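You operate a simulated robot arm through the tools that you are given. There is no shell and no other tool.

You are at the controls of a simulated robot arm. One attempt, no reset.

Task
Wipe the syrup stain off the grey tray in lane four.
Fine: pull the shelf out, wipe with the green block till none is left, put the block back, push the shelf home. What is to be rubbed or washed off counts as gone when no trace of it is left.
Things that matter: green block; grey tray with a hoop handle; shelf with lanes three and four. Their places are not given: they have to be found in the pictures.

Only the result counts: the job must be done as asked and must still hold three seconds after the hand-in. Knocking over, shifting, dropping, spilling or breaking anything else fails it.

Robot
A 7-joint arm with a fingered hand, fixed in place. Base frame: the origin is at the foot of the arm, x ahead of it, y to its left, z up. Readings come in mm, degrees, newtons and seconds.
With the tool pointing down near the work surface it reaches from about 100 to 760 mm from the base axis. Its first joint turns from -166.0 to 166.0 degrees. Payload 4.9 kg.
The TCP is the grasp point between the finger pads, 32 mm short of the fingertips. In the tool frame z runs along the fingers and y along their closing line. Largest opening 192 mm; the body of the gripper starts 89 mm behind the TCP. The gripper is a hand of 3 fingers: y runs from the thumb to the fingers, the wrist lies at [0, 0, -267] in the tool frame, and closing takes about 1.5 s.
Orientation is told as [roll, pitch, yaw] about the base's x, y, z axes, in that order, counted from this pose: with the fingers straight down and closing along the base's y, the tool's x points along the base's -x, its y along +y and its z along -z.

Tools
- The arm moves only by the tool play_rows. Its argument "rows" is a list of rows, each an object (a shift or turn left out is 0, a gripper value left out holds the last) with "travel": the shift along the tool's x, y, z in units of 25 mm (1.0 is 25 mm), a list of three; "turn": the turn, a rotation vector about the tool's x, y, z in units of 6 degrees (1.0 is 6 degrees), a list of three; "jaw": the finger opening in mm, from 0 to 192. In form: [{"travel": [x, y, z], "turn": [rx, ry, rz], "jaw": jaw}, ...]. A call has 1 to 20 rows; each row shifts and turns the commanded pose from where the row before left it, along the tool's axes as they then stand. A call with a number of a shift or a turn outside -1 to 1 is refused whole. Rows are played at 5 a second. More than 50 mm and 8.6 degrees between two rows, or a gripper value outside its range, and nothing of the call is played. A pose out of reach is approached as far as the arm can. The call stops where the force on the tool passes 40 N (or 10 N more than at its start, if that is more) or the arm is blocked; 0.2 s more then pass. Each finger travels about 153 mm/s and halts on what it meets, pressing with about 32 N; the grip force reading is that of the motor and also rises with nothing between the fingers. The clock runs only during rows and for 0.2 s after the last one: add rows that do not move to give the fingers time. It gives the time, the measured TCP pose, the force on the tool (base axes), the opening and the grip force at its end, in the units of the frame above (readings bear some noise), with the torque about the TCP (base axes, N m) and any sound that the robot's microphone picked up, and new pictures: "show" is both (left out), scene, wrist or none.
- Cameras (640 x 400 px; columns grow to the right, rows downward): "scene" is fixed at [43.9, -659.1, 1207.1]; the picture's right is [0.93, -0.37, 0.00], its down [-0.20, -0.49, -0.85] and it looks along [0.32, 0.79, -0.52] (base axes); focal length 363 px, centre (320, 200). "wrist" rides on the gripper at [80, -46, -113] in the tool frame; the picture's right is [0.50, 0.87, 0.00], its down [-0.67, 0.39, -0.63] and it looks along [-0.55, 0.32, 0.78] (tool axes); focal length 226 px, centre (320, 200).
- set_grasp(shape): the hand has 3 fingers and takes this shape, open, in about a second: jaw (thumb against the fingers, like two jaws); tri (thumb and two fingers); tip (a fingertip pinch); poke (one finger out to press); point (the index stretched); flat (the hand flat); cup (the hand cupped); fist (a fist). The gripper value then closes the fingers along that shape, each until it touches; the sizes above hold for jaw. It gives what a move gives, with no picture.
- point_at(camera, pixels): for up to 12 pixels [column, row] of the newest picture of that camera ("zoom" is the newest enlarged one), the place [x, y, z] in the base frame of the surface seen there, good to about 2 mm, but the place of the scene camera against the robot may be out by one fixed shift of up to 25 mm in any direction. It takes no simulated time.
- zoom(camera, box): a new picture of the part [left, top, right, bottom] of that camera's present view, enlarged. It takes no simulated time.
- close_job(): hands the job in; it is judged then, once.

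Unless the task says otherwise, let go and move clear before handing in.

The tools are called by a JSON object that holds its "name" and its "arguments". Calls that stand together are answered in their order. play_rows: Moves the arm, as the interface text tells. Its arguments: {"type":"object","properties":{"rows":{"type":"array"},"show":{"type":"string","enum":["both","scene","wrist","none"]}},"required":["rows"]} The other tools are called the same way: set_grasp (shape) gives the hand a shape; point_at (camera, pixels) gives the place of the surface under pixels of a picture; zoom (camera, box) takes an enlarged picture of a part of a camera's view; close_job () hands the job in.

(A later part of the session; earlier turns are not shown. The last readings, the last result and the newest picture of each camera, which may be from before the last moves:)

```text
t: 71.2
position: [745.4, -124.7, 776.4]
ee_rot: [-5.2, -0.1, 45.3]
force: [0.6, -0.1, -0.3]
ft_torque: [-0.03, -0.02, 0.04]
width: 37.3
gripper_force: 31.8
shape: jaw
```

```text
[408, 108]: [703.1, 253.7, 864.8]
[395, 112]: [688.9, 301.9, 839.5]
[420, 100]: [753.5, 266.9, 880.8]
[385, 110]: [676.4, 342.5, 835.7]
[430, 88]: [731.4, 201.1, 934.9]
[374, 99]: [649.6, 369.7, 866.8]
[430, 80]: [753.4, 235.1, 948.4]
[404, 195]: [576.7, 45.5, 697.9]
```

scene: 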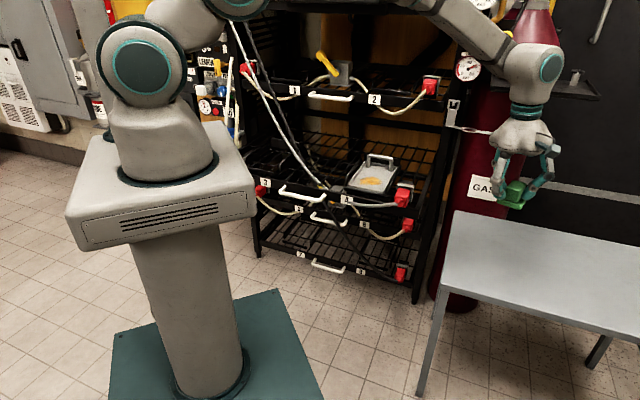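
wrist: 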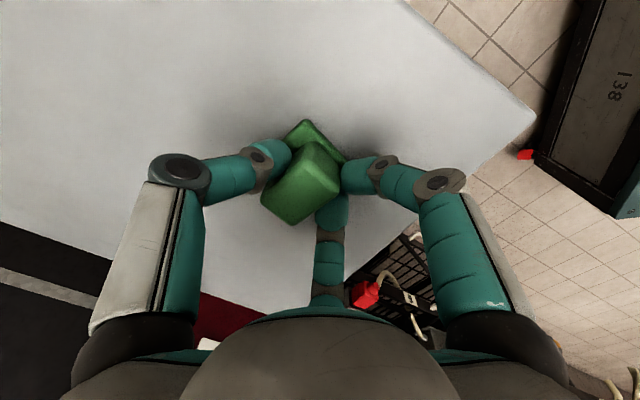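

The upper shelf's hanging cable is at v≥700, out of the hand's way. I move along the shelf front to above the tray's side.

{"name": "play_rows", "arguments": {"rows": [{"travel": [0, 0.976, -0.089]}, {"travel": [0, 0.976, -0.089]}, {"travel": [0, 0.976, -0.089]}, {"travel": [0, 0.976, -0.089]}, {"travel": [0, 0.976, -0.089]}, {"travel": [0, 0.976, -0.089]}, {"travel": [0, 0.976, -0.089]}, {"travel": [0, 0.976, -0.089]}, {"travel": [0, 0.976, -0.089]}, {"travel": [0, 0.976, -0.089]}, {"travel": [0, 0.976, -0.089]}, {"travel": [0, 0.976, -0.089]}, {"travel": [0, 0.976, -0.089]}, {"travel": [0, 0.976, -0.089]}, {"travel": [0, 0.976, -0.089]}, {"travel": [0, 0.976, -0.089]}, {}], "show": "both"}}

```text
t: 74.8
position: [467.5, 150.4, 777.8]
ee_rot: [-5.1, -0.1, 45.2]
force: [0.3, 0.1, 0.2]
ft_torque: [-0.03, 0.01, 0.01]
width: 36.9
gripper_force: 32.1
shape: jaw
```

scene: 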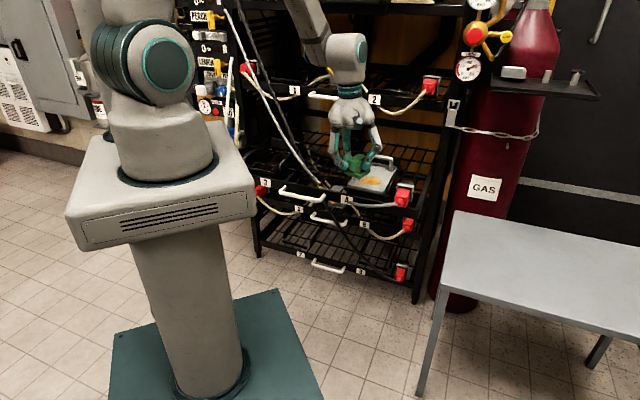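
wrist: 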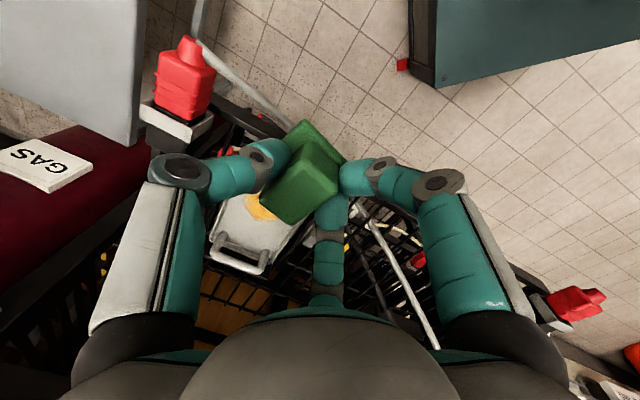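

I turn the hand 15 degrees so the block lies square to the tray, and look again.

{"name": "play_rows", "arguments": {"rows": [{"turn": [0, -0.077, -0.847]}, {"turn": [0, -0.077, -0.847]}, {"turn": [0, -0.077, -0.847]}, {}], "show": "wrist"}}

{"name": "zoom", "arguments": {"camera": "wrist", "box": [160, 160, 340, 300]}}

```text
t: 75.8
position: [466.7, 152.0, 778.4]
ee_rot: [-5.1, -0.1, 60.5]
force: [0.4, -0.2, -1.6]
ft_torque: [-0.03, 0.02, -0.01]
width: 36.6
gripper_force: 31.5
shape: jaw
```

wrist: 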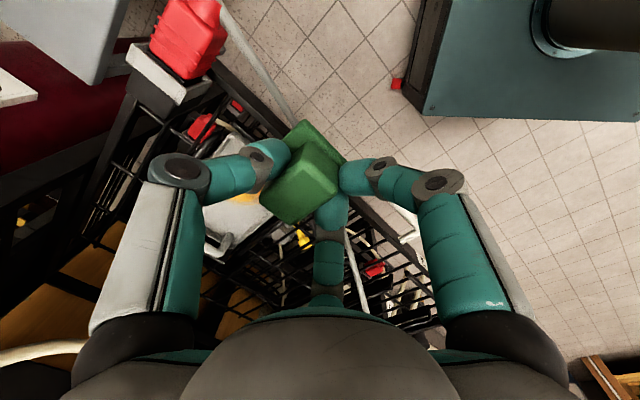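

```text
2.86 times, centred on (250, 230) of wrist
```

zoom: 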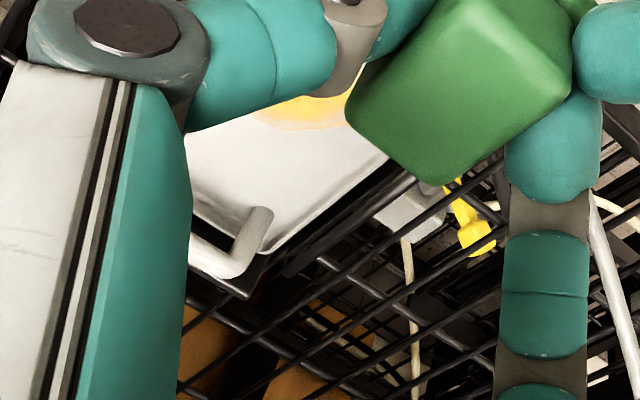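

{"name": "point_at", "arguments": {"camera": "zoom", "pixels": [[300, 110], [320, 125], [270, 110], [335, 105], [240, 180], [340, 185], [290, 225], [225, 215], [265, 245], [220, 120], [260, 210], [385, 158]]}}

{"name": "zoom", "arguments": {"camera": "scene", "box": [330, 140, 420, 210]}}

```text
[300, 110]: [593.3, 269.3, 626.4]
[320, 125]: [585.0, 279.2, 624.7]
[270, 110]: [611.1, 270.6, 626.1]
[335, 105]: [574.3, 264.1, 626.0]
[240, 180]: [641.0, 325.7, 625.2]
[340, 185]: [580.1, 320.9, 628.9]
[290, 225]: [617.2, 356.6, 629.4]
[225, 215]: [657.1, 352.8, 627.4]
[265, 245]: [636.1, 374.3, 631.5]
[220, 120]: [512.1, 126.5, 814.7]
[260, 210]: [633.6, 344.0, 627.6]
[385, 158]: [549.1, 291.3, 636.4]
```

```text
5.71 times, centred on (375, 175) of scene
```

zoom: 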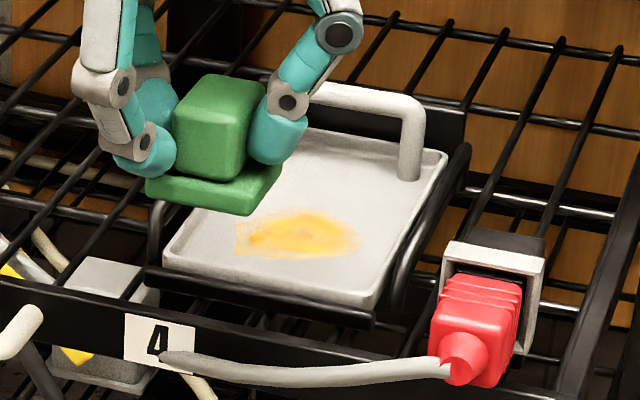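

{"name": "point_at", "arguments": {"camera": "zoom", "pixels": [[237, 235], [358, 240], [300, 214], [290, 257], [240, 252], [350, 225], [180, 255], [360, 292], [165, 258], [375, 300], [440, 155], [410, 175]]}}

```text
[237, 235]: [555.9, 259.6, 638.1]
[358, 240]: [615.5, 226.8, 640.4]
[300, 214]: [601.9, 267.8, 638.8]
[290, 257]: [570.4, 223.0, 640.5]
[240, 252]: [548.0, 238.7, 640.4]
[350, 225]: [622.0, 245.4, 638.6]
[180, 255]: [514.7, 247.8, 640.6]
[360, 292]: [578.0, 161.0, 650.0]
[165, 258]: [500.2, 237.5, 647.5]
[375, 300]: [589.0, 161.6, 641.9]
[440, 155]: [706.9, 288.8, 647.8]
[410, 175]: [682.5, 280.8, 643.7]
```

The tray floor is at z≈625; the stain spans about u 200-278 and v 565-620 in shelf coordinates. I'll bring the block over the stain and lower it to about 35 mm above the tray.

{"name": "play_rows", "arguments": {"rows": [{"travel": [-0.812, -0.224, 0.02]}, {"travel": [-0.812, -0.224, 0.02]}, {"travel": [-0.812, -0.224, 0.02]}, {"travel": [-0.812, -0.224, 0.02]}, {"travel": [-0.812, -0.224, 0.02]}, {"travel": [-0.812, -0.224, 0.02]}, {"travel": [-0.812, -0.224, 0.02]}, {"travel": [0, 0.061, 0.677]}, {"travel": [0, 0.061, 0.677]}, {"travel": [0, 0.061, 0.677]}, {"travel": [0, 0.061, 0.677]}, {}], "show": "both"}}

{"name": "zoom", "arguments": {"camera": "scene", "box": [330, 110, 450, 210]}}

{"name": "zoom", "arguments": {"camera": "wrist", "box": [200, 80, 400, 240]}}

```text
t: 78.4
position: [572.1, 256.4, 708.8]
ee_rot: [-5.1, -0.1, 60.6]
force: [0.0, 0.6, -1.0]
ft_torque: [-0.02, 0.01, 0.0]
width: 36.9
gripper_force: 32.0
shape: jaw
```

scene: 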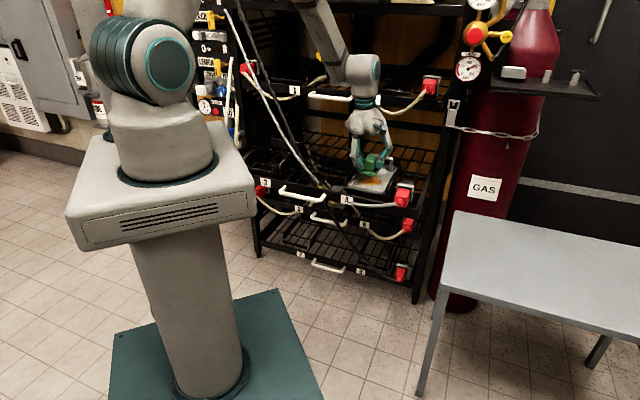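
wrist: 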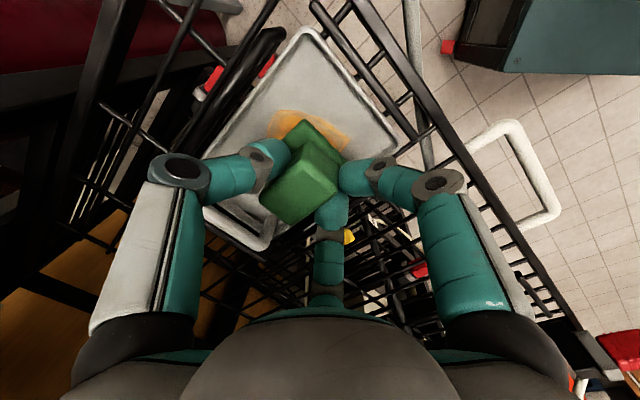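

```text
4.00 times, centred on (390, 160) of scene
```

zoom: 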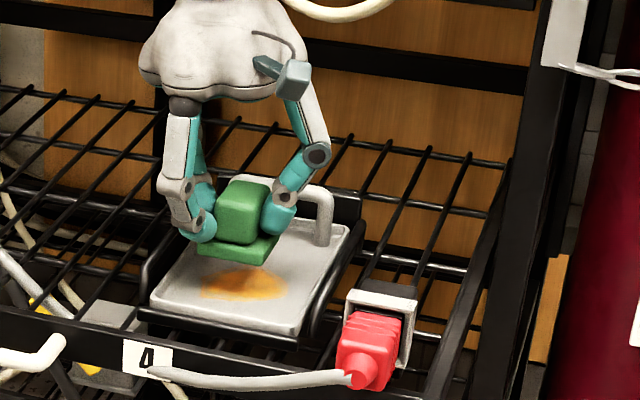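

```text
2.50 times, centred on (300, 160) of wrist
```

zoom: 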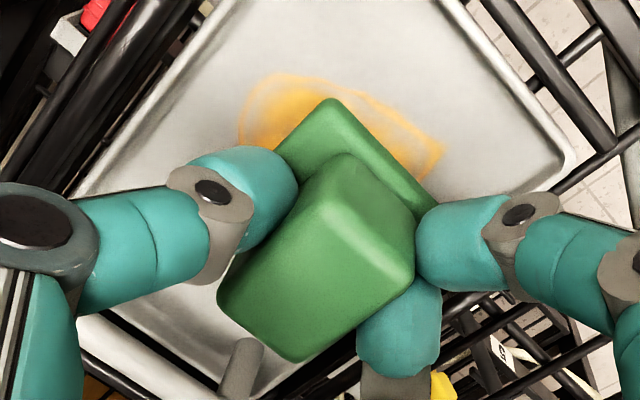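

The near side of the stain is in view. I'll read its outline and the tray walls.

{"name": "point_at", "arguments": {"camera": "zoom", "pixels": [[245, 115], [262, 85], [290, 78], [340, 90], [380, 103], [438, 150], [425, 170], [240, 135], [560, 160], [540, 120], [170, 90], [440, 20]]}}

{"name": "point_at", "arguments": {"camera": "zoom", "pixels": [[190, 110], [150, 140], [500, 150], [480, 60], [300, 40], [340, 130], [410, 215], [275, 165], [330, 105], [435, 205], [350, 180], [300, 350]]}}

```text
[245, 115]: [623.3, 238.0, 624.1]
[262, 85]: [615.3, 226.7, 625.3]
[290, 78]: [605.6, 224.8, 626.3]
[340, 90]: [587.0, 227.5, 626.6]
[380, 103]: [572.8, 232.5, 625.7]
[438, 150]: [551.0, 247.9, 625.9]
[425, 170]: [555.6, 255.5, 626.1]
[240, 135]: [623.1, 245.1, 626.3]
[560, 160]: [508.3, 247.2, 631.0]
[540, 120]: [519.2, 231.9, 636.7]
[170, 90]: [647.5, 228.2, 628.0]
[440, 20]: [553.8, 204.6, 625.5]
```

```text
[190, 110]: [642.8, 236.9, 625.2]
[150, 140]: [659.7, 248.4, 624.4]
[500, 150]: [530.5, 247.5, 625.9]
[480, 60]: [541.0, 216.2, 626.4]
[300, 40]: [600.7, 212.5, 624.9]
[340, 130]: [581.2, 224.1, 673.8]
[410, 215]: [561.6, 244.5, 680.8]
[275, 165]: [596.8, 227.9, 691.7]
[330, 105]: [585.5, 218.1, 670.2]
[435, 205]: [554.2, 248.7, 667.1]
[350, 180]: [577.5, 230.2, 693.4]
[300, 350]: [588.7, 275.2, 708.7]
```

The stain outline is now clear: u 205-276, v 564-620, on a flat floor from u≈187 to 291. I'll lower the block to just above the tray floor.

{"name": "play_rows", "arguments": {"rows": [{"travel": [0, 0.045, 0.5]}, {"travel": [0, 0.045, 0.5]}, {"travel": [0, 0.02, 0.22]}, {}], "show": "none"}}

```text
t: 79.4
position: [571.8, 255.8, 678.6]
ee_rot: [-5.2, -0.1, 60.5]
force: [-0.1, 0.7, -1.3]
ft_torque: [-0.01, 0.05, -0.01]
width: 36.9
gripper_force: 32.4
shape: jaw
```

{"name": "play_rows", "arguments": {"rows": [{"travel": [0, 0.004, 0.05]}, {"travel": [0, 0.004, 0.05]}, {"travel": [0, 0.004, 0.04]}, {}], "show": "none"}}

```text
t: 80.4
position: [572.0, 255.6, 674.9]
ee_rot: [-5.2, -0.1, 60.6]
force: [0.7, -0.5, -0.6]
ft_torque: [-0.01, -0.01, 0.03]
width: 36.6
gripper_force: 31.9
shape: jaw
```

No contact yet at z=674.9; I go on in 1 mm steps.

{"name": "play_rows", "arguments": {"rows": [{"travel": [0, 0.003, 0.04]}, {"travel": [0, 0.003, 0.04]}, {}], "show": "none"}}

```text
t: 81.2
position: [571.9, 256.8, 674.9]
ee_rot: [-5.2, -0.1, 60.5]
force: [-2.6, -0.9, 7.0]
ft_torque: [-0.07, -0.16, -0.06]
width: 36.8
gripper_force: 32.2
shape: jaw
```

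The block touches the tray with 7 N. I'll start wiping gently: 25 mm to the right, 50 mm to the left, and back.

{"name": "play_rows", "arguments": {"rows": [{"travel": [0.089, -0.319, 0.035]}, {"travel": [0.089, -0.319, 0.0285]}, {"travel": [0.089, -0.319, 0.0285]}, {"travel": [-0.089, 0.319, -0.0285]}, {"travel": [-0.089, 0.319, -0.0285]}, {"travel": [-0.089, 0.319, -0.0285]}, {"travel": [-0.089, 0.319, -0.0285]}, {"travel": [-0.089, 0.319, -0.0285]}, {"travel": [-0.089, 0.319, -0.0285]}, {}], "show": "both"}}

{"name": "zoom", "arguments": {"camera": "wrist", "box": [200, 80, 400, 240]}}

{"name": "zoom", "arguments": {"camera": "scene", "box": [330, 130, 430, 210]}}

```text
t: 83.4
position: [553.6, 272.5, 673.9]
ee_rot: [-5.1, -0.1, 60.5]
force: [3.7, -4.2, 12.7]
ft_torque: [-0.2, -0.21, 0.0]
width: 36.9
gripper_force: 31.9
shape: jaw
```

scene: 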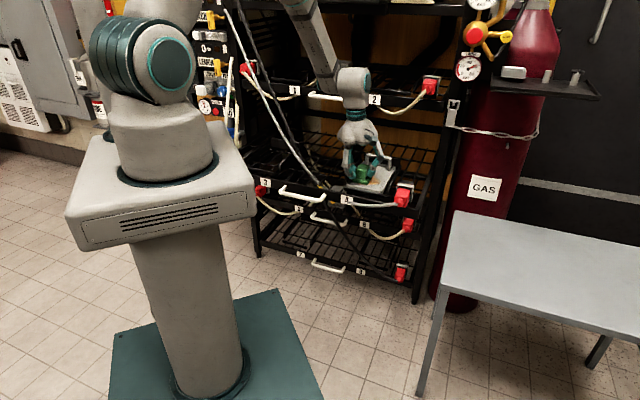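
wrist: 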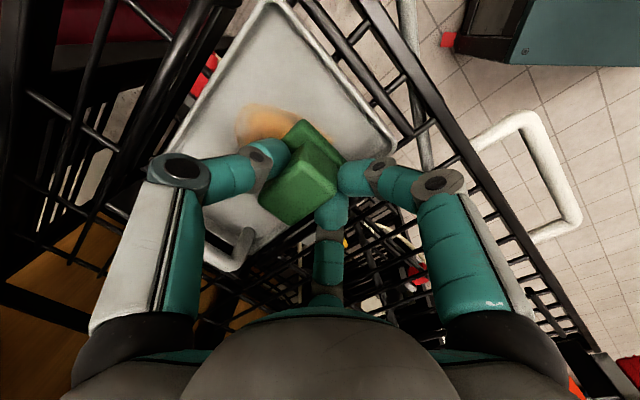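

```text
2.50 times, centred on (300, 160) of wrist
```

zoom: 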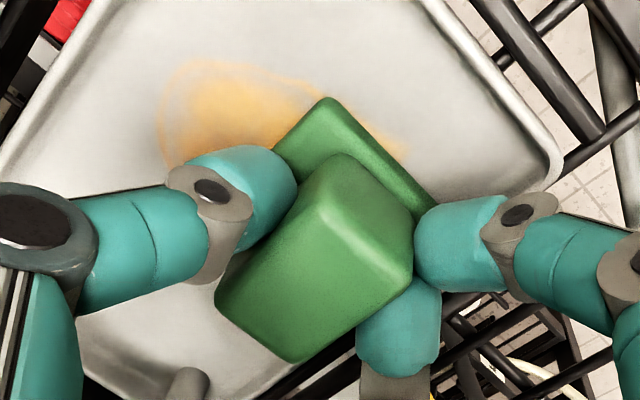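

```text
5.00 times, centred on (380, 170) of scene
```

zoom: 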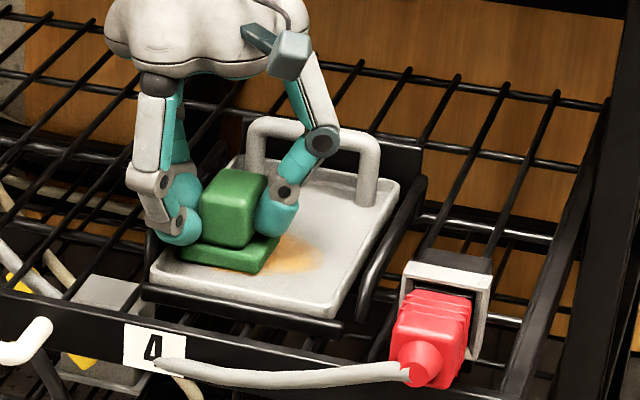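

The stain is fading where the block passed and the tray stays put. I'll continue with overlapping strokes at three depths.

{"name": "play_rows", "arguments": {"rows": [{"travel": [0.089, -0.319, 0.0285]}, {"travel": [0.089, -0.319, 0.0285]}, {"travel": [0.089, -0.319, 0.0285]}, {"travel": [0.089, -0.319, 0.0285]}, {"travel": [0.089, -0.319, 0.0285]}, {"travel": [0.089, -0.319, 0.0285]}, {"travel": [0.289, 0.08, -0.007]}, {"travel": [0.289, 0.08, -0.007]}, {"travel": [-0.089, 0.319, -0.0285]}, {"travel": [-0.089, 0.319, -0.0285]}, {"travel": [-0.089, 0.319, -0.0285]}, {"travel": [-0.089, 0.319, -0.0285]}, {"travel": [-0.089, 0.319, -0.0285]}, {"travel": [-0.089, 0.319, -0.0285]}, {}], "show": "wrist"}}

{"name": "zoom", "arguments": {"camera": "wrist", "box": [200, 80, 400, 240]}}

```text
t: 86.6
position: [542.2, 263.1, 673.5]
ee_rot: [-5.2, -0.1, 60.5]
force: [4.9, -3.8, 12.4]
ft_torque: [-0.25, -0.28, 0.0]
width: 37.2
gripper_force: 32.2
shape: jaw
```

wrist: 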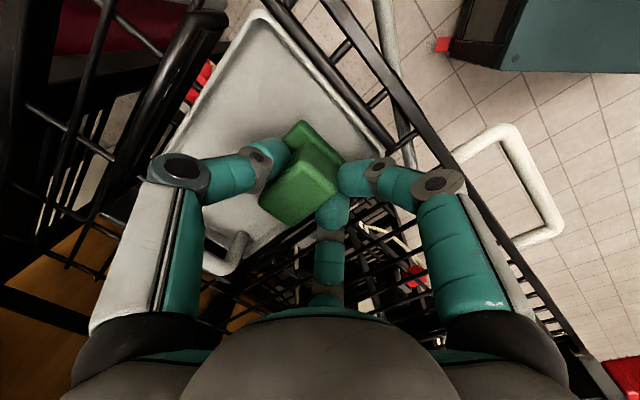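

```text
2.50 times, centred on (300, 160) of wrist
```

zoom: 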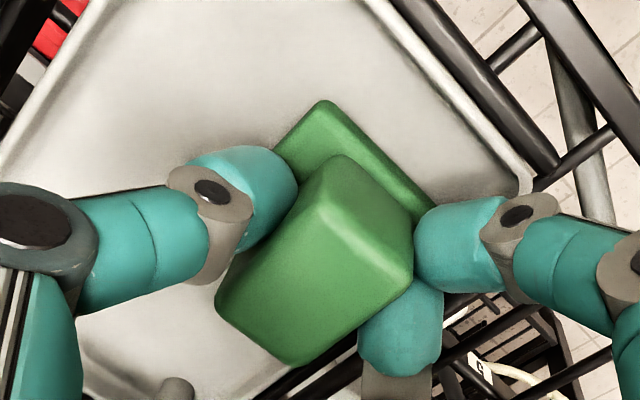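

The visible floor looks clean. I'll still wipe the far side and the middle again to remove any faint trace.

{"name": "play_rows", "arguments": {"rows": [{"travel": [-0.289, -0.08, 0.007]}, {"travel": [-0.289, -0.08, 0.007]}, {"travel": [-0.289, -0.08, 0.007]}, {"travel": [-0.289, -0.08, 0.007]}, {"travel": [0.089, -0.319, 0.0285]}, {"travel": [0.089, -0.319, 0.0285]}, {"travel": [0.089, -0.319, 0.0285]}, {"travel": [0.089, -0.319, 0.0285]}, {"travel": [0.089, -0.319, 0.0285]}, {"travel": [0.089, -0.319, 0.0285]}, {"travel": [0.289, 0.08, -0.007]}, {"travel": [0.289, 0.08, -0.007]}, {"travel": [-0.089, 0.319, -0.0285]}, {"travel": [-0.089, 0.319, -0.0285]}, {"travel": [-0.089, 0.319, -0.0285]}, {"travel": [-0.089, 0.319, -0.0285]}, {"travel": [-0.089, 0.319, -0.0285]}, {"travel": [-0.089, 0.319, -0.0285]}, {}], "show": "none"}}

```text
t: 90.6
position: [553.4, 274.2, 673.3]
ee_rot: [-5.3, -0.1, 60.5]
force: [3.5, -2.4, 5.8]
ft_torque: [-0.19, -0.28, -0.16]
width: 36.7
gripper_force: 32.2
shape: jaw
```

I'll do one more full round covering the far and near edges, then lift and look.

{"name": "play_rows", "arguments": {"rows": [{"travel": [-0.289, -0.08, 0.02]}, {"travel": [-0.289, -0.08, 0.02]}, {"travel": [-0.289, -0.08, 0.007]}, {"travel": [0.089, -0.319, 0.0285]}, {"travel": [0.089, -0.319, 0.0285]}, {"travel": [0.089, -0.319, 0.0285]}, {"travel": [0.089, -0.319, 0.0285]}, {"travel": [0.089, -0.319, 0.0285]}, {"travel": [0.089, -0.319, 0.0285]}, {"travel": [0.289, 0.08, -0.007]}, {"travel": [0.289, 0.08, -0.007]}, {"travel": [0.289, 0.08, -0.007]}, {"travel": [0.289, 0.08, -0.007]}, {"travel": [-0.089, 0.319, -0.0285]}, {"travel": [-0.089, 0.319, -0.0285]}, {"travel": [-0.089, 0.319, -0.0285]}, {"travel": [-0.089, 0.319, -0.0285]}, {"travel": [-0.089, 0.319, -0.0285]}, {"travel": [-0.089, 0.319, -0.0285]}, {}], "show": "none"}}

```text
t: 94.8
position: [548.6, 268.2, 674.1]
ee_rot: [-5.2, -0.1, 60.5]
force: [3.6, -4.4, 10.6]
ft_torque: [-0.19, -0.3, -0.1]
width: 36.5
gripper_force: 32.3
shape: jaw
```

Now I lift the block clear and draw back to inspect the tray.

{"name": "play_rows", "arguments": {"rows": [{"travel": [0, -0.071, -0.797]}, {"travel": [0, -0.071, -0.797]}, {"travel": [0, -0.071, -0.797]}, {"travel": [0, -0.071, -0.797]}, {"travel": [0, -0.071, -0.797]}, {"travel": [0.85, 0.235, -0.02]}, {"travel": [0.85, 0.235, -0.02]}, {"travel": [0.85, 0.235, -0.02]}, {"travel": [0.85, 0.235, -0.02]}, {"travel": [0.85, 0.235, -0.02]}, {"travel": [0.85, 0.235, -0.02]}, {}], "show": "both"}}

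{"name": "zoom", "arguments": {"camera": "scene", "box": [340, 140, 420, 200]}}

{"name": "zoom", "arguments": {"camera": "wrist", "box": [180, 120, 360, 280]}}

```text
t: 97.4
position: [452.6, 173.4, 771.8]
ee_rot: [-5.1, -0.1, 60.5]
force: [0.6, -0.2, -1.3]
ft_torque: [0.03, 0.02, 0.01]
width: 36.3
gripper_force: 31.8
shape: jaw
```

scene: 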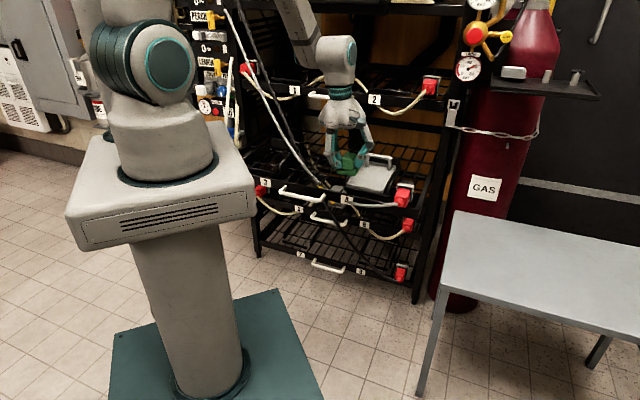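
wrist: 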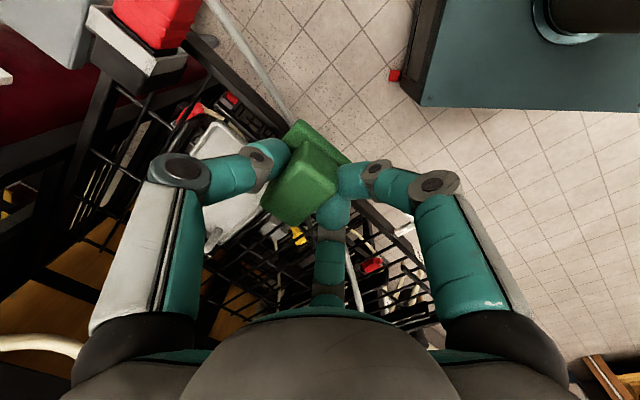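

```text
6.67 times, centred on (380, 170) of scene
```

zoom: 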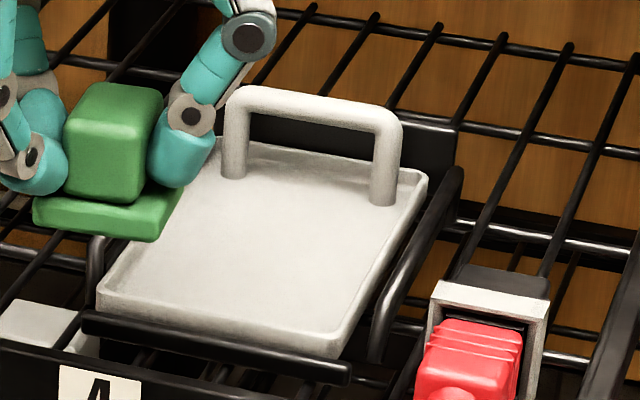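

```text
2.50 times, centred on (270, 200) of wrist
```

zoom: 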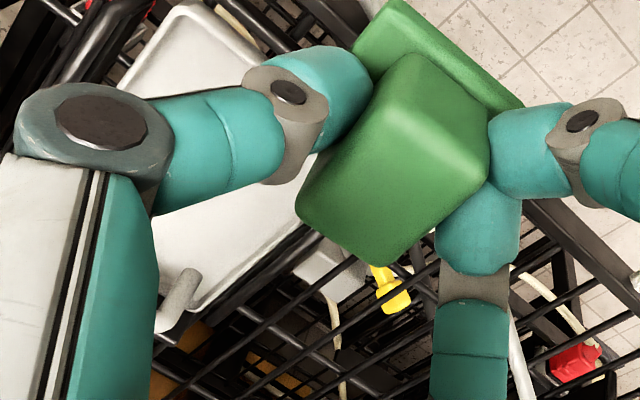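

The tray looks clean. I'll enlarge the area where the stain was to be sure no faint trace is left.

{"name": "zoom", "arguments": {"camera": "scene", "box": [355, 160, 403, 196]}}

```text
11.11 times, centred on (379, 178) of scene
```

zoom: 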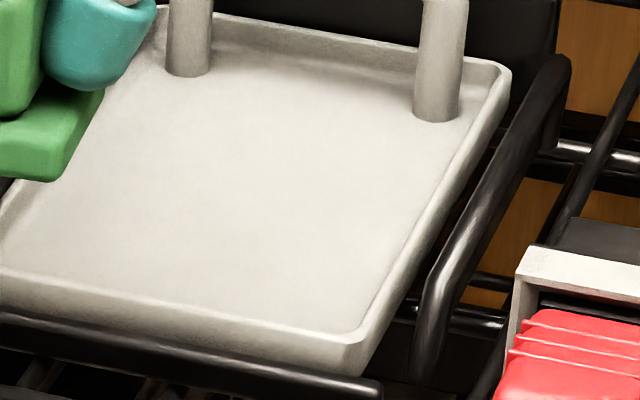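

No trace is left. Before returning the block I measure once more how it sits relative to the hand.

{"name": "zoom", "arguments": {"camera": "wrist", "box": [256, 110, 352, 240]}}

{"name": "point_at", "arguments": {"camera": "zoom", "pixels": [[325, 175], [408, 248], [285, 345], [198, 270], [300, 260], [260, 218], [365, 210], [345, 300], [240, 308], [323, 35], [430, 150], [258, 95]]}}

```text
3.08 times, centred on (304, 175) of wrist
```

zoom: 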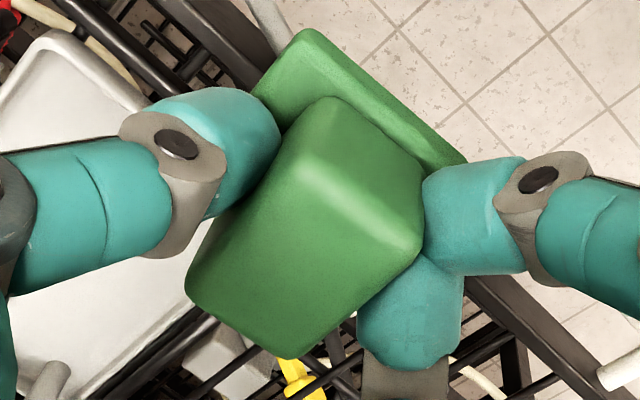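

```text
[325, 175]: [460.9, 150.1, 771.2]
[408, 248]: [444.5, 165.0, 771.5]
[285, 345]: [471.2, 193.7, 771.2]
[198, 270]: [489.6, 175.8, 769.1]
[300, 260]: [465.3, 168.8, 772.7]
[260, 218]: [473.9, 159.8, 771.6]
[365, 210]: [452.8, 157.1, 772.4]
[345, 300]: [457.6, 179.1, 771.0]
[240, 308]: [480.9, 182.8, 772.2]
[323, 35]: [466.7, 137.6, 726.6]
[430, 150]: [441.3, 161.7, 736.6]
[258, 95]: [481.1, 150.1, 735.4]
```

The block turned slightly during wiping; I'll pick its corners afresh in this picture.

{"name": "point_at", "arguments": {"camera": "zoom", "pixels": [[313, 178], [408, 242], [290, 347], [198, 285], [302, 262], [255, 230], [360, 210], [348, 297], [243, 318], [308, 36], [455, 160], [258, 88]]}}

```text
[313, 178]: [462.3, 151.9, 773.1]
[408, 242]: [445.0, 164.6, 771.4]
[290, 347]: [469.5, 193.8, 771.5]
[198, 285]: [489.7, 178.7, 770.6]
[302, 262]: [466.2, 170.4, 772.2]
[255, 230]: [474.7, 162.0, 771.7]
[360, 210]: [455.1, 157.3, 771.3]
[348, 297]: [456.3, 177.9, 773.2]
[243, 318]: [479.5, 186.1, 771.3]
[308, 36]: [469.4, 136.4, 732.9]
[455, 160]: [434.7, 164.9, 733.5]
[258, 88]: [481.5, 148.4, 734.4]
```

The block now sits at 50 degrees for hand yaw 60.5, level, centre offset about [14,-1]. I'll turn the hand to yaw 55 so the block gets its old heading and carry it back above the table.

{"name": "play_rows", "arguments": {"rows": [{"turn": [0, 0.082, 0.913]}, {"travel": [0.1974, -0.9435, 0.0843]}, {"travel": [0.1974, -0.9435, 0.0843]}, {"travel": [0.1974, -0.9435, 0.0843]}, {"travel": [0.1974, -0.9435, 0.0843]}, {"travel": [0.1974, -0.9435, 0.0843]}, {"travel": [0.1974, -0.9435, 0.0843]}, {"travel": [0.1974, -0.9435, 0.0843]}, {"travel": [0.1974, -0.9435, 0.0843]}, {"travel": [0.1974, -0.9435, 0.0843]}, {"travel": [0.1974, -0.9435, 0.0843]}, {"travel": [0.1974, -0.9435, 0.0843]}, {"travel": [0.1974, -0.9435, 0.0843]}, {"travel": [0.1974, -0.9435, 0.0843]}, {"travel": [0.1974, -0.9435, 0.0843]}, {"travel": [0.1974, -0.9435, 0.0843]}, {"travel": [0.1974, -0.9435, 0.0843]}, {"travel": [0.1974, -0.9435, 0.0843]}, {}], "show": "none"}}

```text
t: 101.4
position: [737.1, -125.3, 771.9]
ee_rot: [-5.2, -0.1, 55.1]
force: [0.0, -0.3, -0.9]
ft_torque: [0.03, 0.0, -0.01]
width: 36.1
gripper_force: 32.3
shape: jaw
```

I'm above the table at [737,-125,772]. I descend to about 20 mm above the table top and measure the block again.

{"name": "play_rows", "arguments": {"rows": [{"travel": [0, 0.08, 0.896]}, {"travel": [0, 0.08, 0.896]}, {"travel": [0, 0.08, 0.896]}, {"travel": [0, 0.08, 0.896]}, {"travel": [0, 0.08, 0.896]}, {"travel": [0, 0.08, 0.896]}, {"travel": [0, 0.08, 0.896]}, {"travel": [0, 0.08, 0.896]}, {}], "show": "wrist"}}

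{"name": "zoom", "arguments": {"camera": "wrist", "box": [256, 110, 352, 240]}}

{"name": "point_at", "arguments": {"camera": "zoom", "pixels": [[313, 178], [408, 242], [290, 347], [198, 285], [302, 262], [255, 230], [360, 210], [348, 297], [243, 318], [308, 36], [455, 160], [258, 88]]}}

```text
t: 103.4
position: [737.8, -124.5, 592.7]
ee_rot: [-5.2, -0.1, 55.1]
force: [1.4, -0.7, -0.7]
ft_torque: [-0.01, 0.01, 0.02]
width: 36.0
gripper_force: 32.0
shape: jaw
```

wrist: 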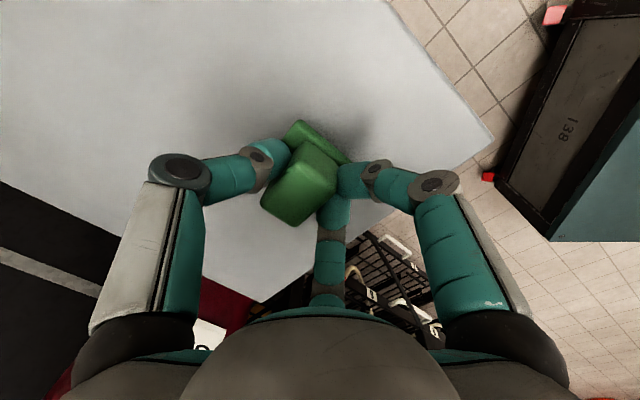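

```text
3.08 times, centred on (304, 175) of wrist
```

zoom: 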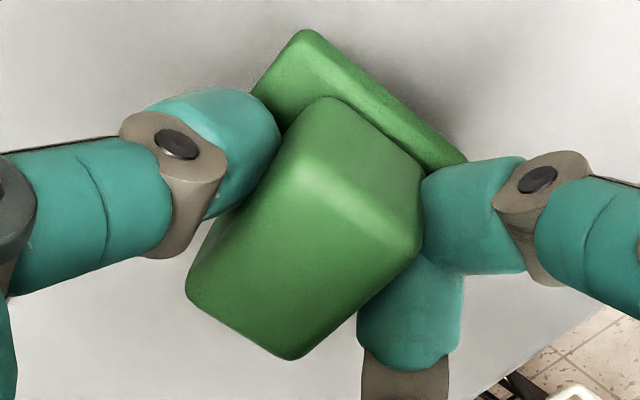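

```text
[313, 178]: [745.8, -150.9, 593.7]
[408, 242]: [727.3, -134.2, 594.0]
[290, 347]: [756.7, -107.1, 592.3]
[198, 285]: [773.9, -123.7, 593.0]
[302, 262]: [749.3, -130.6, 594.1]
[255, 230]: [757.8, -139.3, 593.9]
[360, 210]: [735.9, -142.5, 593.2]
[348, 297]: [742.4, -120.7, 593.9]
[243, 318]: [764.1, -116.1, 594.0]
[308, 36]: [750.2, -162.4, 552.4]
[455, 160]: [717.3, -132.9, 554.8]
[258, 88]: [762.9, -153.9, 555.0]
```

The block's centre is at [751,-129] heading 45 degrees, within 3 mm of where it first stood. I'll correct that and lower it to just above the table.

{"name": "play_rows", "arguments": {"rows": [{"travel": [0.062, 0.088, 0]}, {"travel": [0, 0.025, 0.28]}, {"travel": [0, 0.025, 0.28]}, {"travel": [0, 0.02, 0.22]}, {}], "show": "none"}}

```text
t: 104.6
position: [734.3, -125.2, 571.9]
ee_rot: [-5.1, -0.1, 55.0]
force: [0.2, 1.1, -0.5]
ft_torque: [0.0, 0.02, 0.01]
width: 36.3
gripper_force: 31.9
shape: jaw
```

{"name": "play_rows", "arguments": {"rows": [{"travel": [0, 0.003, 0.04]}, {"travel": [0, 0.003, 0.04]}, {}], "show": "none"}}

```text
t: 105.4
position: [734.3, -124.5, 571.2]
ee_rot: [-5.1, -0.1, 55.0]
force: [-0.6, 0.0, -0.4]
ft_torque: [0.02, 0.01, -0.03]
width: 36.0
gripper_force: 32.2
shape: jaw
```

{"name": "play_rows", "arguments": {"rows": [{"travel": [0, 0.003, 0.04]}, {"travel": [0, 0.003, 0.03]}, {}], "show": "none"}}

```text
t: 106.2
position: [734.7, -124.2, 569.0]
ee_rot: [-5.2, -0.2, 55.0]
force: [0.5, 0.1, 1.4]
ft_torque: [-0.03, -0.05, -0.04]
width: 36.1
gripper_force: 32.2
shape: jaw
```

{"name": "play_rows", "arguments": {"rows": [{"travel": [0, 0.003, 0.03]}, {}], "show": "wrist"}}

{"name": "zoom", "arguments": {"camera": "scene", "box": [450, 200, 550, 290]}}

```text
t: 106.8
position: [733.4, -125.7, 568.2]
ee_rot: [-5.2, -0.1, 55.0]
force: [-1.1, -1.6, 3.1]
ft_torque: [-0.03, -0.08, -0.03]
width: 35.9
gripper_force: 32.0
shape: jaw
```

wrist: 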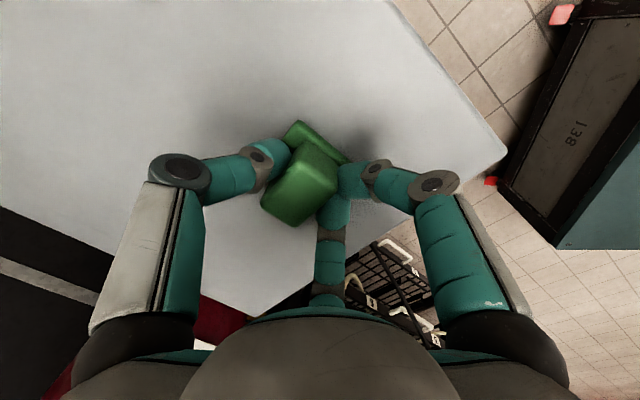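

```text
4.44 times, centred on (500, 245) of scene
```

zoom: 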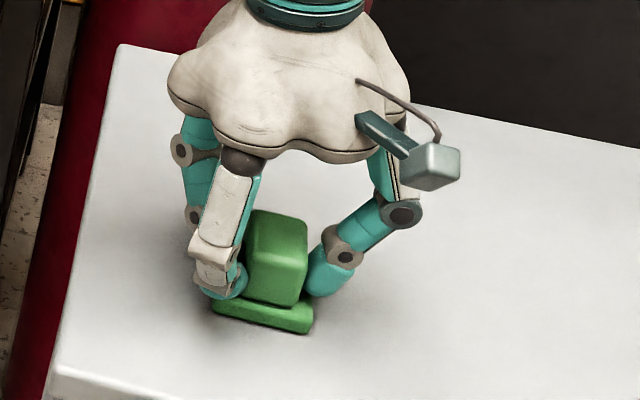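

The block stands on the table with about 3 N. I release it in stages.

{"name": "play_rows", "arguments": {"rows": [{"jaw": 42}, {"jaw": 50}, {"jaw": 62}, {"jaw": 76}, {"jaw": 90}, {}, {}], "show": "wrist"}}

{"name": "zoom", "arguments": {"camera": "wrist", "box": [200, 80, 440, 260]}}

```text
t: 108.4
position: [733.3, -124.3, 568.0]
ee_rot: [-5.1, -0.1, 55.0]
force: [0.2, 0.2, -0.4]
ft_torque: [-0.01, 0.01, 0.0]
width: 89.4
gripper_force: 0.1
shape: jaw
```

wrist: 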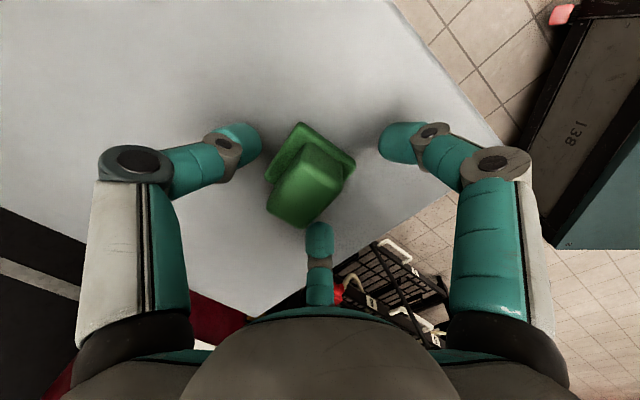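

```text
2.22 times, centred on (320, 170) of wrist
```

zoom: 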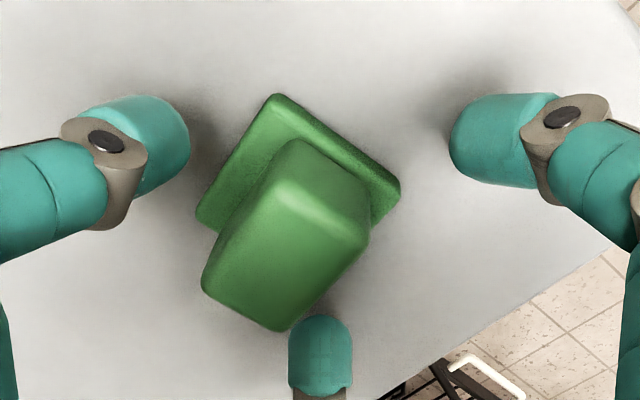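

The block stands free on the table. I rise straight up 200 mm.

{"name": "play_rows", "arguments": {"rows": [{"travel": [0, -0.036, -0.4]}, {"travel": [0, -0.079, -0.886]}, {"travel": [0, -0.079, -0.886]}, {"travel": [0, -0.079, -0.886]}, {"travel": [0, -0.079, -0.886]}, {"travel": [0, -0.079, -0.886]}, {"travel": [0, -0.079, -0.886]}, {"travel": [0, -0.079, -0.886]}, {"travel": [0, -0.079, -0.886]}, {"travel": [0, -0.079, -0.886]}, {}], "show": "both"}}

{"name": "zoom", "arguments": {"camera": "wrist", "box": [270, 70, 350, 150]}}

{"name": "point_at", "arguments": {"camera": "scene", "pixels": [[487, 252], [487, 268], [480, 262]]}}

```text
t: 110.8
position: [734.1, -123.8, 778.3]
ee_rot: [-5.1, -0.1, 55.0]
force: [0.3, 0.1, 0.2]
ft_torque: [0.0, 0.0, -0.01]
width: 89.9
gripper_force: 0.1
shape: jaw
```

scene: 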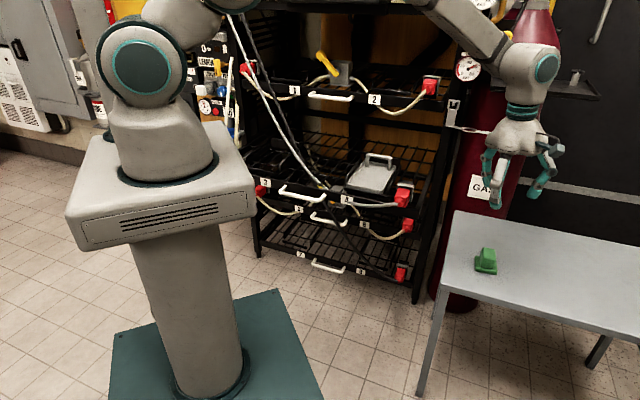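
wrist: 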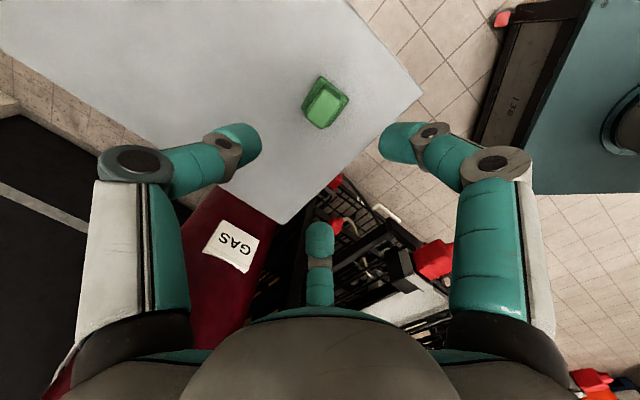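

```text
5.00 times, centred on (310, 110) of wrist
```

zoom: 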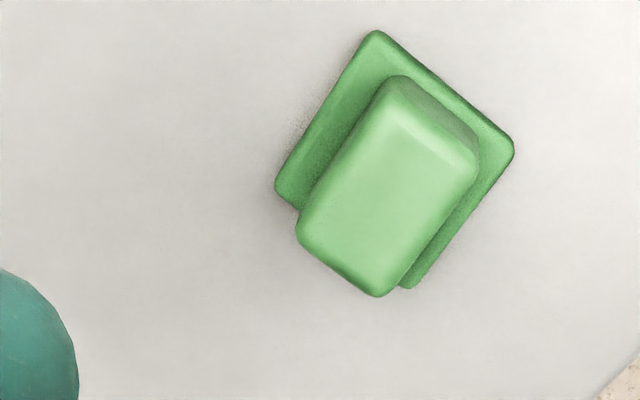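

```text
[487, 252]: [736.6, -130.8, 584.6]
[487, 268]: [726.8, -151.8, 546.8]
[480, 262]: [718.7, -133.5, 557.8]
```

{"name": "point_at", "arguments": {"camera": "zoom", "pixels": [[397, 105], [470, 165], [380, 285], [308, 225], [388, 185], [375, 35], [508, 150], [283, 190]]}}

{"name": "zoom", "arguments": {"camera": "scene", "box": [455, 235, 519, 275]}}

```text
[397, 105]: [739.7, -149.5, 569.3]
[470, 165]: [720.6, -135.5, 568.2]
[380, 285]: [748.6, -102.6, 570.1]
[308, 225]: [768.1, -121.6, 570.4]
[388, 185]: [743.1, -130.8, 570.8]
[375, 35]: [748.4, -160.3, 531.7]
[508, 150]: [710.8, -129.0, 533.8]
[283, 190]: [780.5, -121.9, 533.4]
```

```text
10.00 times, centred on (487, 255) of scene
```

zoom: 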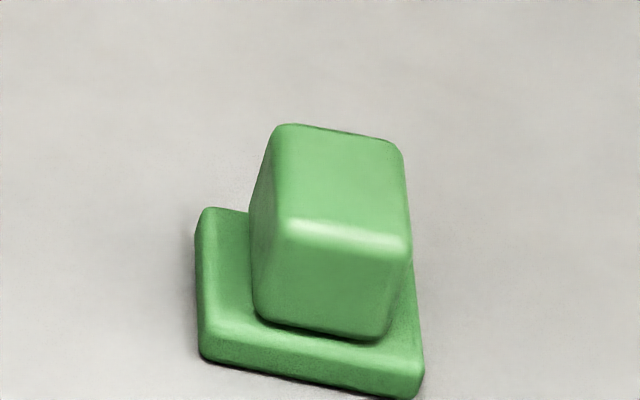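

The block is back within about 4 mm and 5 degrees of where it stood, upright. Now I go back to the shelf handle: level the hand and move along the shelf front at z≈778.

{"name": "play_rows", "arguments": {"rows": [{"turn": [-0.85, 0, 0]}, {"travel": [-0.174, 0.985, 0], "jaw": 60}, {"travel": [-0.174, 0.985, 0]}, {"travel": [-0.174, 0.985, 0]}, {"travel": [-0.174, 0.985, 0]}, {"travel": [-0.174, 0.985, 0]}, {"travel": [-0.174, 0.985, 0]}, {"travel": [-0.174, 0.985, 0]}, {"travel": [-0.174, 0.985, 0]}, {"travel": [-0.174, 0.985, 0]}, {"travel": [-0.174, 0.985, 0]}, {"travel": [-0.174, 0.985, 0]}, {"travel": [-0.174, 0.985, 0]}, {"travel": [-0.174, 0.985, 0]}, {"travel": [-0.174, 0.985, 0]}, {"travel": [-0.174, 0.985, 0]}, {"travel": [-0.174, 0.985, 0]}, {"travel": [-0.174, 0.985, 0]}, {"travel": [-0.174, 0.985, 0]}, {}], "show": "none"}}

```text
t: 115.0
position: [415.3, 193.5, 777.6]
ee_rot: [0.0, -0.1, 55.0]
force: [-0.2, 0.3, -0.1]
ft_torque: [0.02, 0.0, 0.02]
width: 60.2
gripper_force: 0.0
shape: jaw
```

{"name": "play_rows", "arguments": {"rows": [{"turn": [0, 0, 0.952]}, {"turn": [0, 0, 0.952]}, {"turn": [0, 0, 0.952]}, {"turn": [0, 0, 0.952]}, {"turn": [0, 0, 0.952]}, {"turn": [0, 0, 0.952]}, {"turn": [0, 0, 0.952]}, {"travel": [0.557, 0.854, 0]}, {"travel": [0.557, 0.854, 0]}, {"travel": [0.557, 0.854, 0]}, {"travel": [0.557, 0.854, 0]}, {"turn": [-0.375, -0.65, 0]}, {"turn": [-0.375, -0.65, 0]}, {}], "show": "both"}}

{"name": "zoom", "arguments": {"camera": "wrist", "box": [220, 80, 420, 240]}}

```text
t: 118.0
position: [339.8, 261.1, 777.6]
ee_rot: [4.6, -7.9, 14.7]
force: [0.2, 0.0, -0.1]
ft_torque: [0.03, 0.02, 0.02]
width: 60.3
gripper_force: 0.0
shape: jaw
```

scene: 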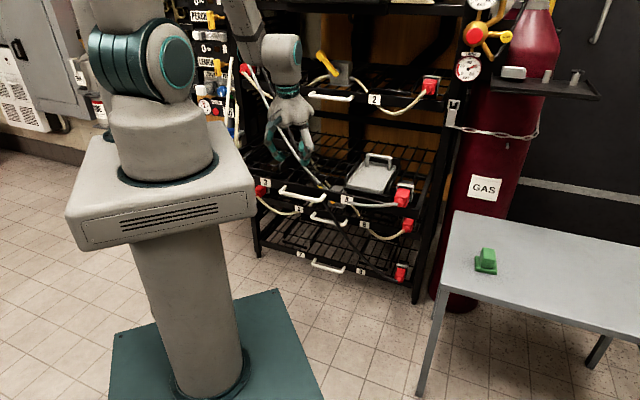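
wrist: 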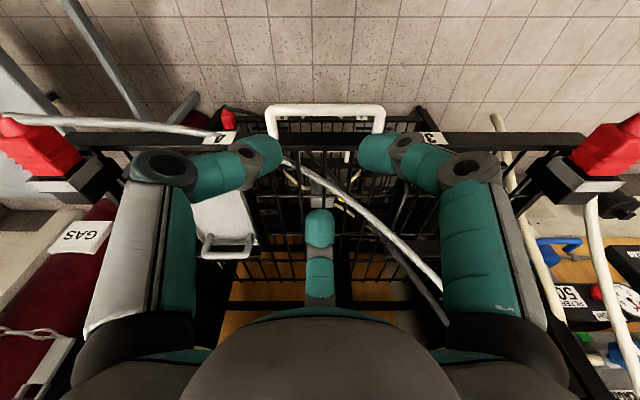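

```text
2.50 times, centred on (320, 160) of wrist
```

zoom: 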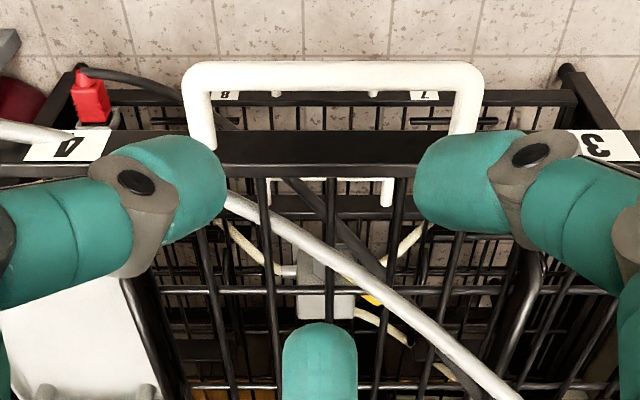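

The handle bar lies ahead at (325,110) in the wrist picture. I'll measure it at its present place.

{"name": "point_at", "arguments": {"camera": "zoom", "pixels": [[330, 72], [230, 72], [430, 72], [300, 155], [60, 150], [605, 145], [198, 115], [465, 115], [320, 230], [400, 300]]}}

```text
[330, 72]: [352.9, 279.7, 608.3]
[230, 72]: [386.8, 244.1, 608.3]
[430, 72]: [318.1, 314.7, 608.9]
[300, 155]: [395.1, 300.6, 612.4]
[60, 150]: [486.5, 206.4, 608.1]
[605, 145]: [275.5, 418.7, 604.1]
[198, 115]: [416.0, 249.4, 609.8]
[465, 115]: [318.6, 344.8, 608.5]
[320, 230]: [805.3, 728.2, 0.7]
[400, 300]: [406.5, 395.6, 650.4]
```

Bar centre is at v≈450.5, z≈604. I shift 13 mm back and descend along the finger axis, stopping short first.

{"name": "play_rows", "arguments": {"rows": [{"travel": [0.444, -0.256, -0.08]}, {"travel": [0, 0, 1]}, {"travel": [0, 0, 1]}, {"travel": [0, 0, 1]}, {"travel": [0, 0, 1]}, {"travel": [0, 0, 0.8]}, {}], "show": "wrist"}}

{"name": "zoom", "arguments": {"camera": "wrist", "box": [200, 80, 440, 260]}}

```text
t: 119.6
position: [344.8, 263.8, 658.6]
ee_rot: [4.5, -8.0, 14.7]
force: [-0.1, 0.0, 0.1]
ft_torque: [-0.01, 0.01, 0.01]
width: 60.0
gripper_force: 0.1
shape: jaw
```

wrist: 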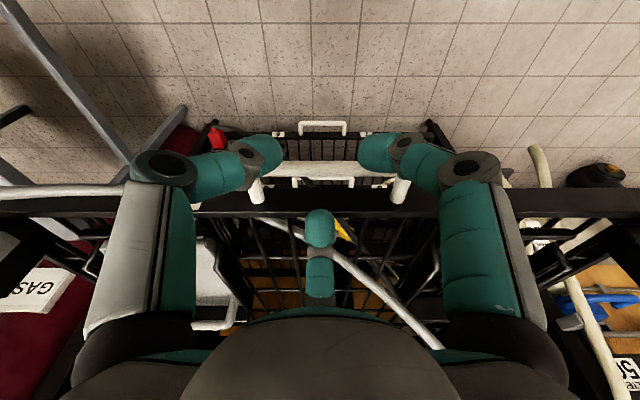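

```text
2.22 times, centred on (320, 170) of wrist
```

zoom: 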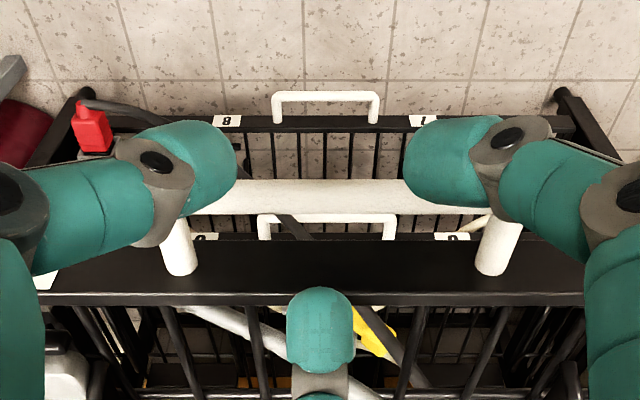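

Aligned: bar between the fingers, third finger above the gap. I go down the remaining 43 mm in small steps.

{"name": "play_rows", "arguments": {"rows": [{"travel": [0, 0, 0.346]}, {"travel": [0, 0, 0.346]}, {"travel": [0, 0, 0.346]}, {"travel": [0, 0, 0.346]}, {"travel": [0, 0, 0.346]}, {}], "show": "wrist"}}

{"name": "zoom", "arguments": {"camera": "wrist", "box": [200, 80, 440, 260]}}

```text
t: 120.8
position: [354.0, 273.7, 623.4]
ee_rot: [5.0, -8.5, 14.6]
force: [-0.4, -2.3, 6.7]
ft_torque: [0.26, -0.31, -0.03]
width: 60.0
gripper_force: 0.0
shape: jaw
stopped in row 5: the force on the tool passed its limit at 48 N (the readings are from after the stop); the commanded pose is now the measured one
```

wrist: 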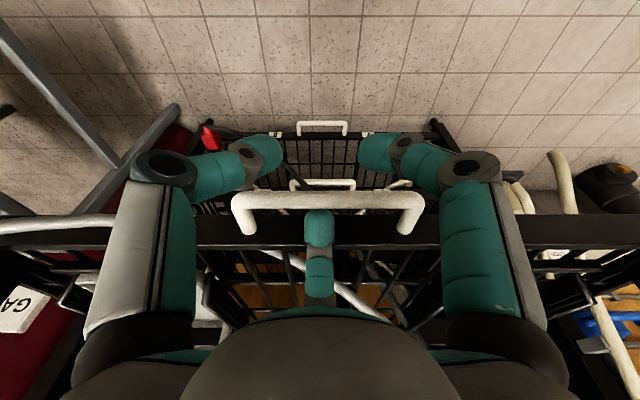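

```text
2.22 times, centred on (320, 170) of wrist
```

zoom: 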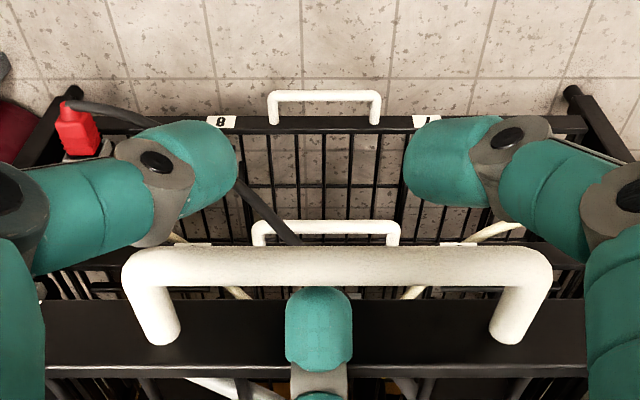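

The approach stopped on a contact (48 N spike, now 7 N). I'll measure the bar, the plate and my third finger to see what touched.

{"name": "point_at", "arguments": {"camera": "zoom", "pixels": [[330, 262], [230, 262], [430, 262], [230, 340], [420, 340], [320, 310], [320, 330], [320, 350], [160, 330], [510, 330], [210, 150], [430, 150]]}}

{"name": "zoom", "arguments": {"camera": "scene", "box": [240, 100, 360, 220]}}

```text
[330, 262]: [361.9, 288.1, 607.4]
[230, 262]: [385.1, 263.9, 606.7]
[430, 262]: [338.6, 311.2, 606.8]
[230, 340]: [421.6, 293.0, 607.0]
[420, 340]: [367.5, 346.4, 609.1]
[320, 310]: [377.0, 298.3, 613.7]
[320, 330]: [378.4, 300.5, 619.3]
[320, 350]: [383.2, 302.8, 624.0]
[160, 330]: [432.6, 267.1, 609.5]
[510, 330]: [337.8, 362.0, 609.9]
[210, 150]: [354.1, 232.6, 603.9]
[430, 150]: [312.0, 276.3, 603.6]
```

```text
3.33 times, centred on (300, 160) of scene
```

zoom: 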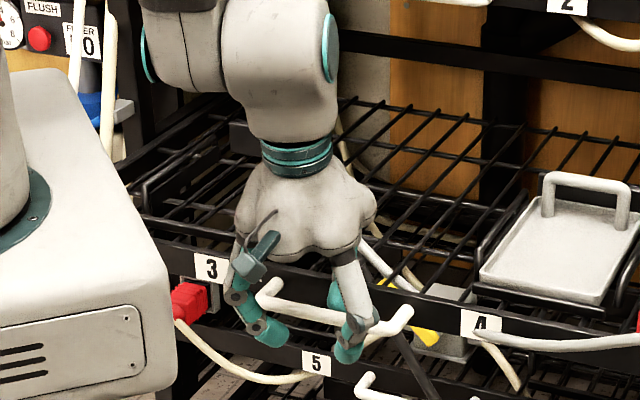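

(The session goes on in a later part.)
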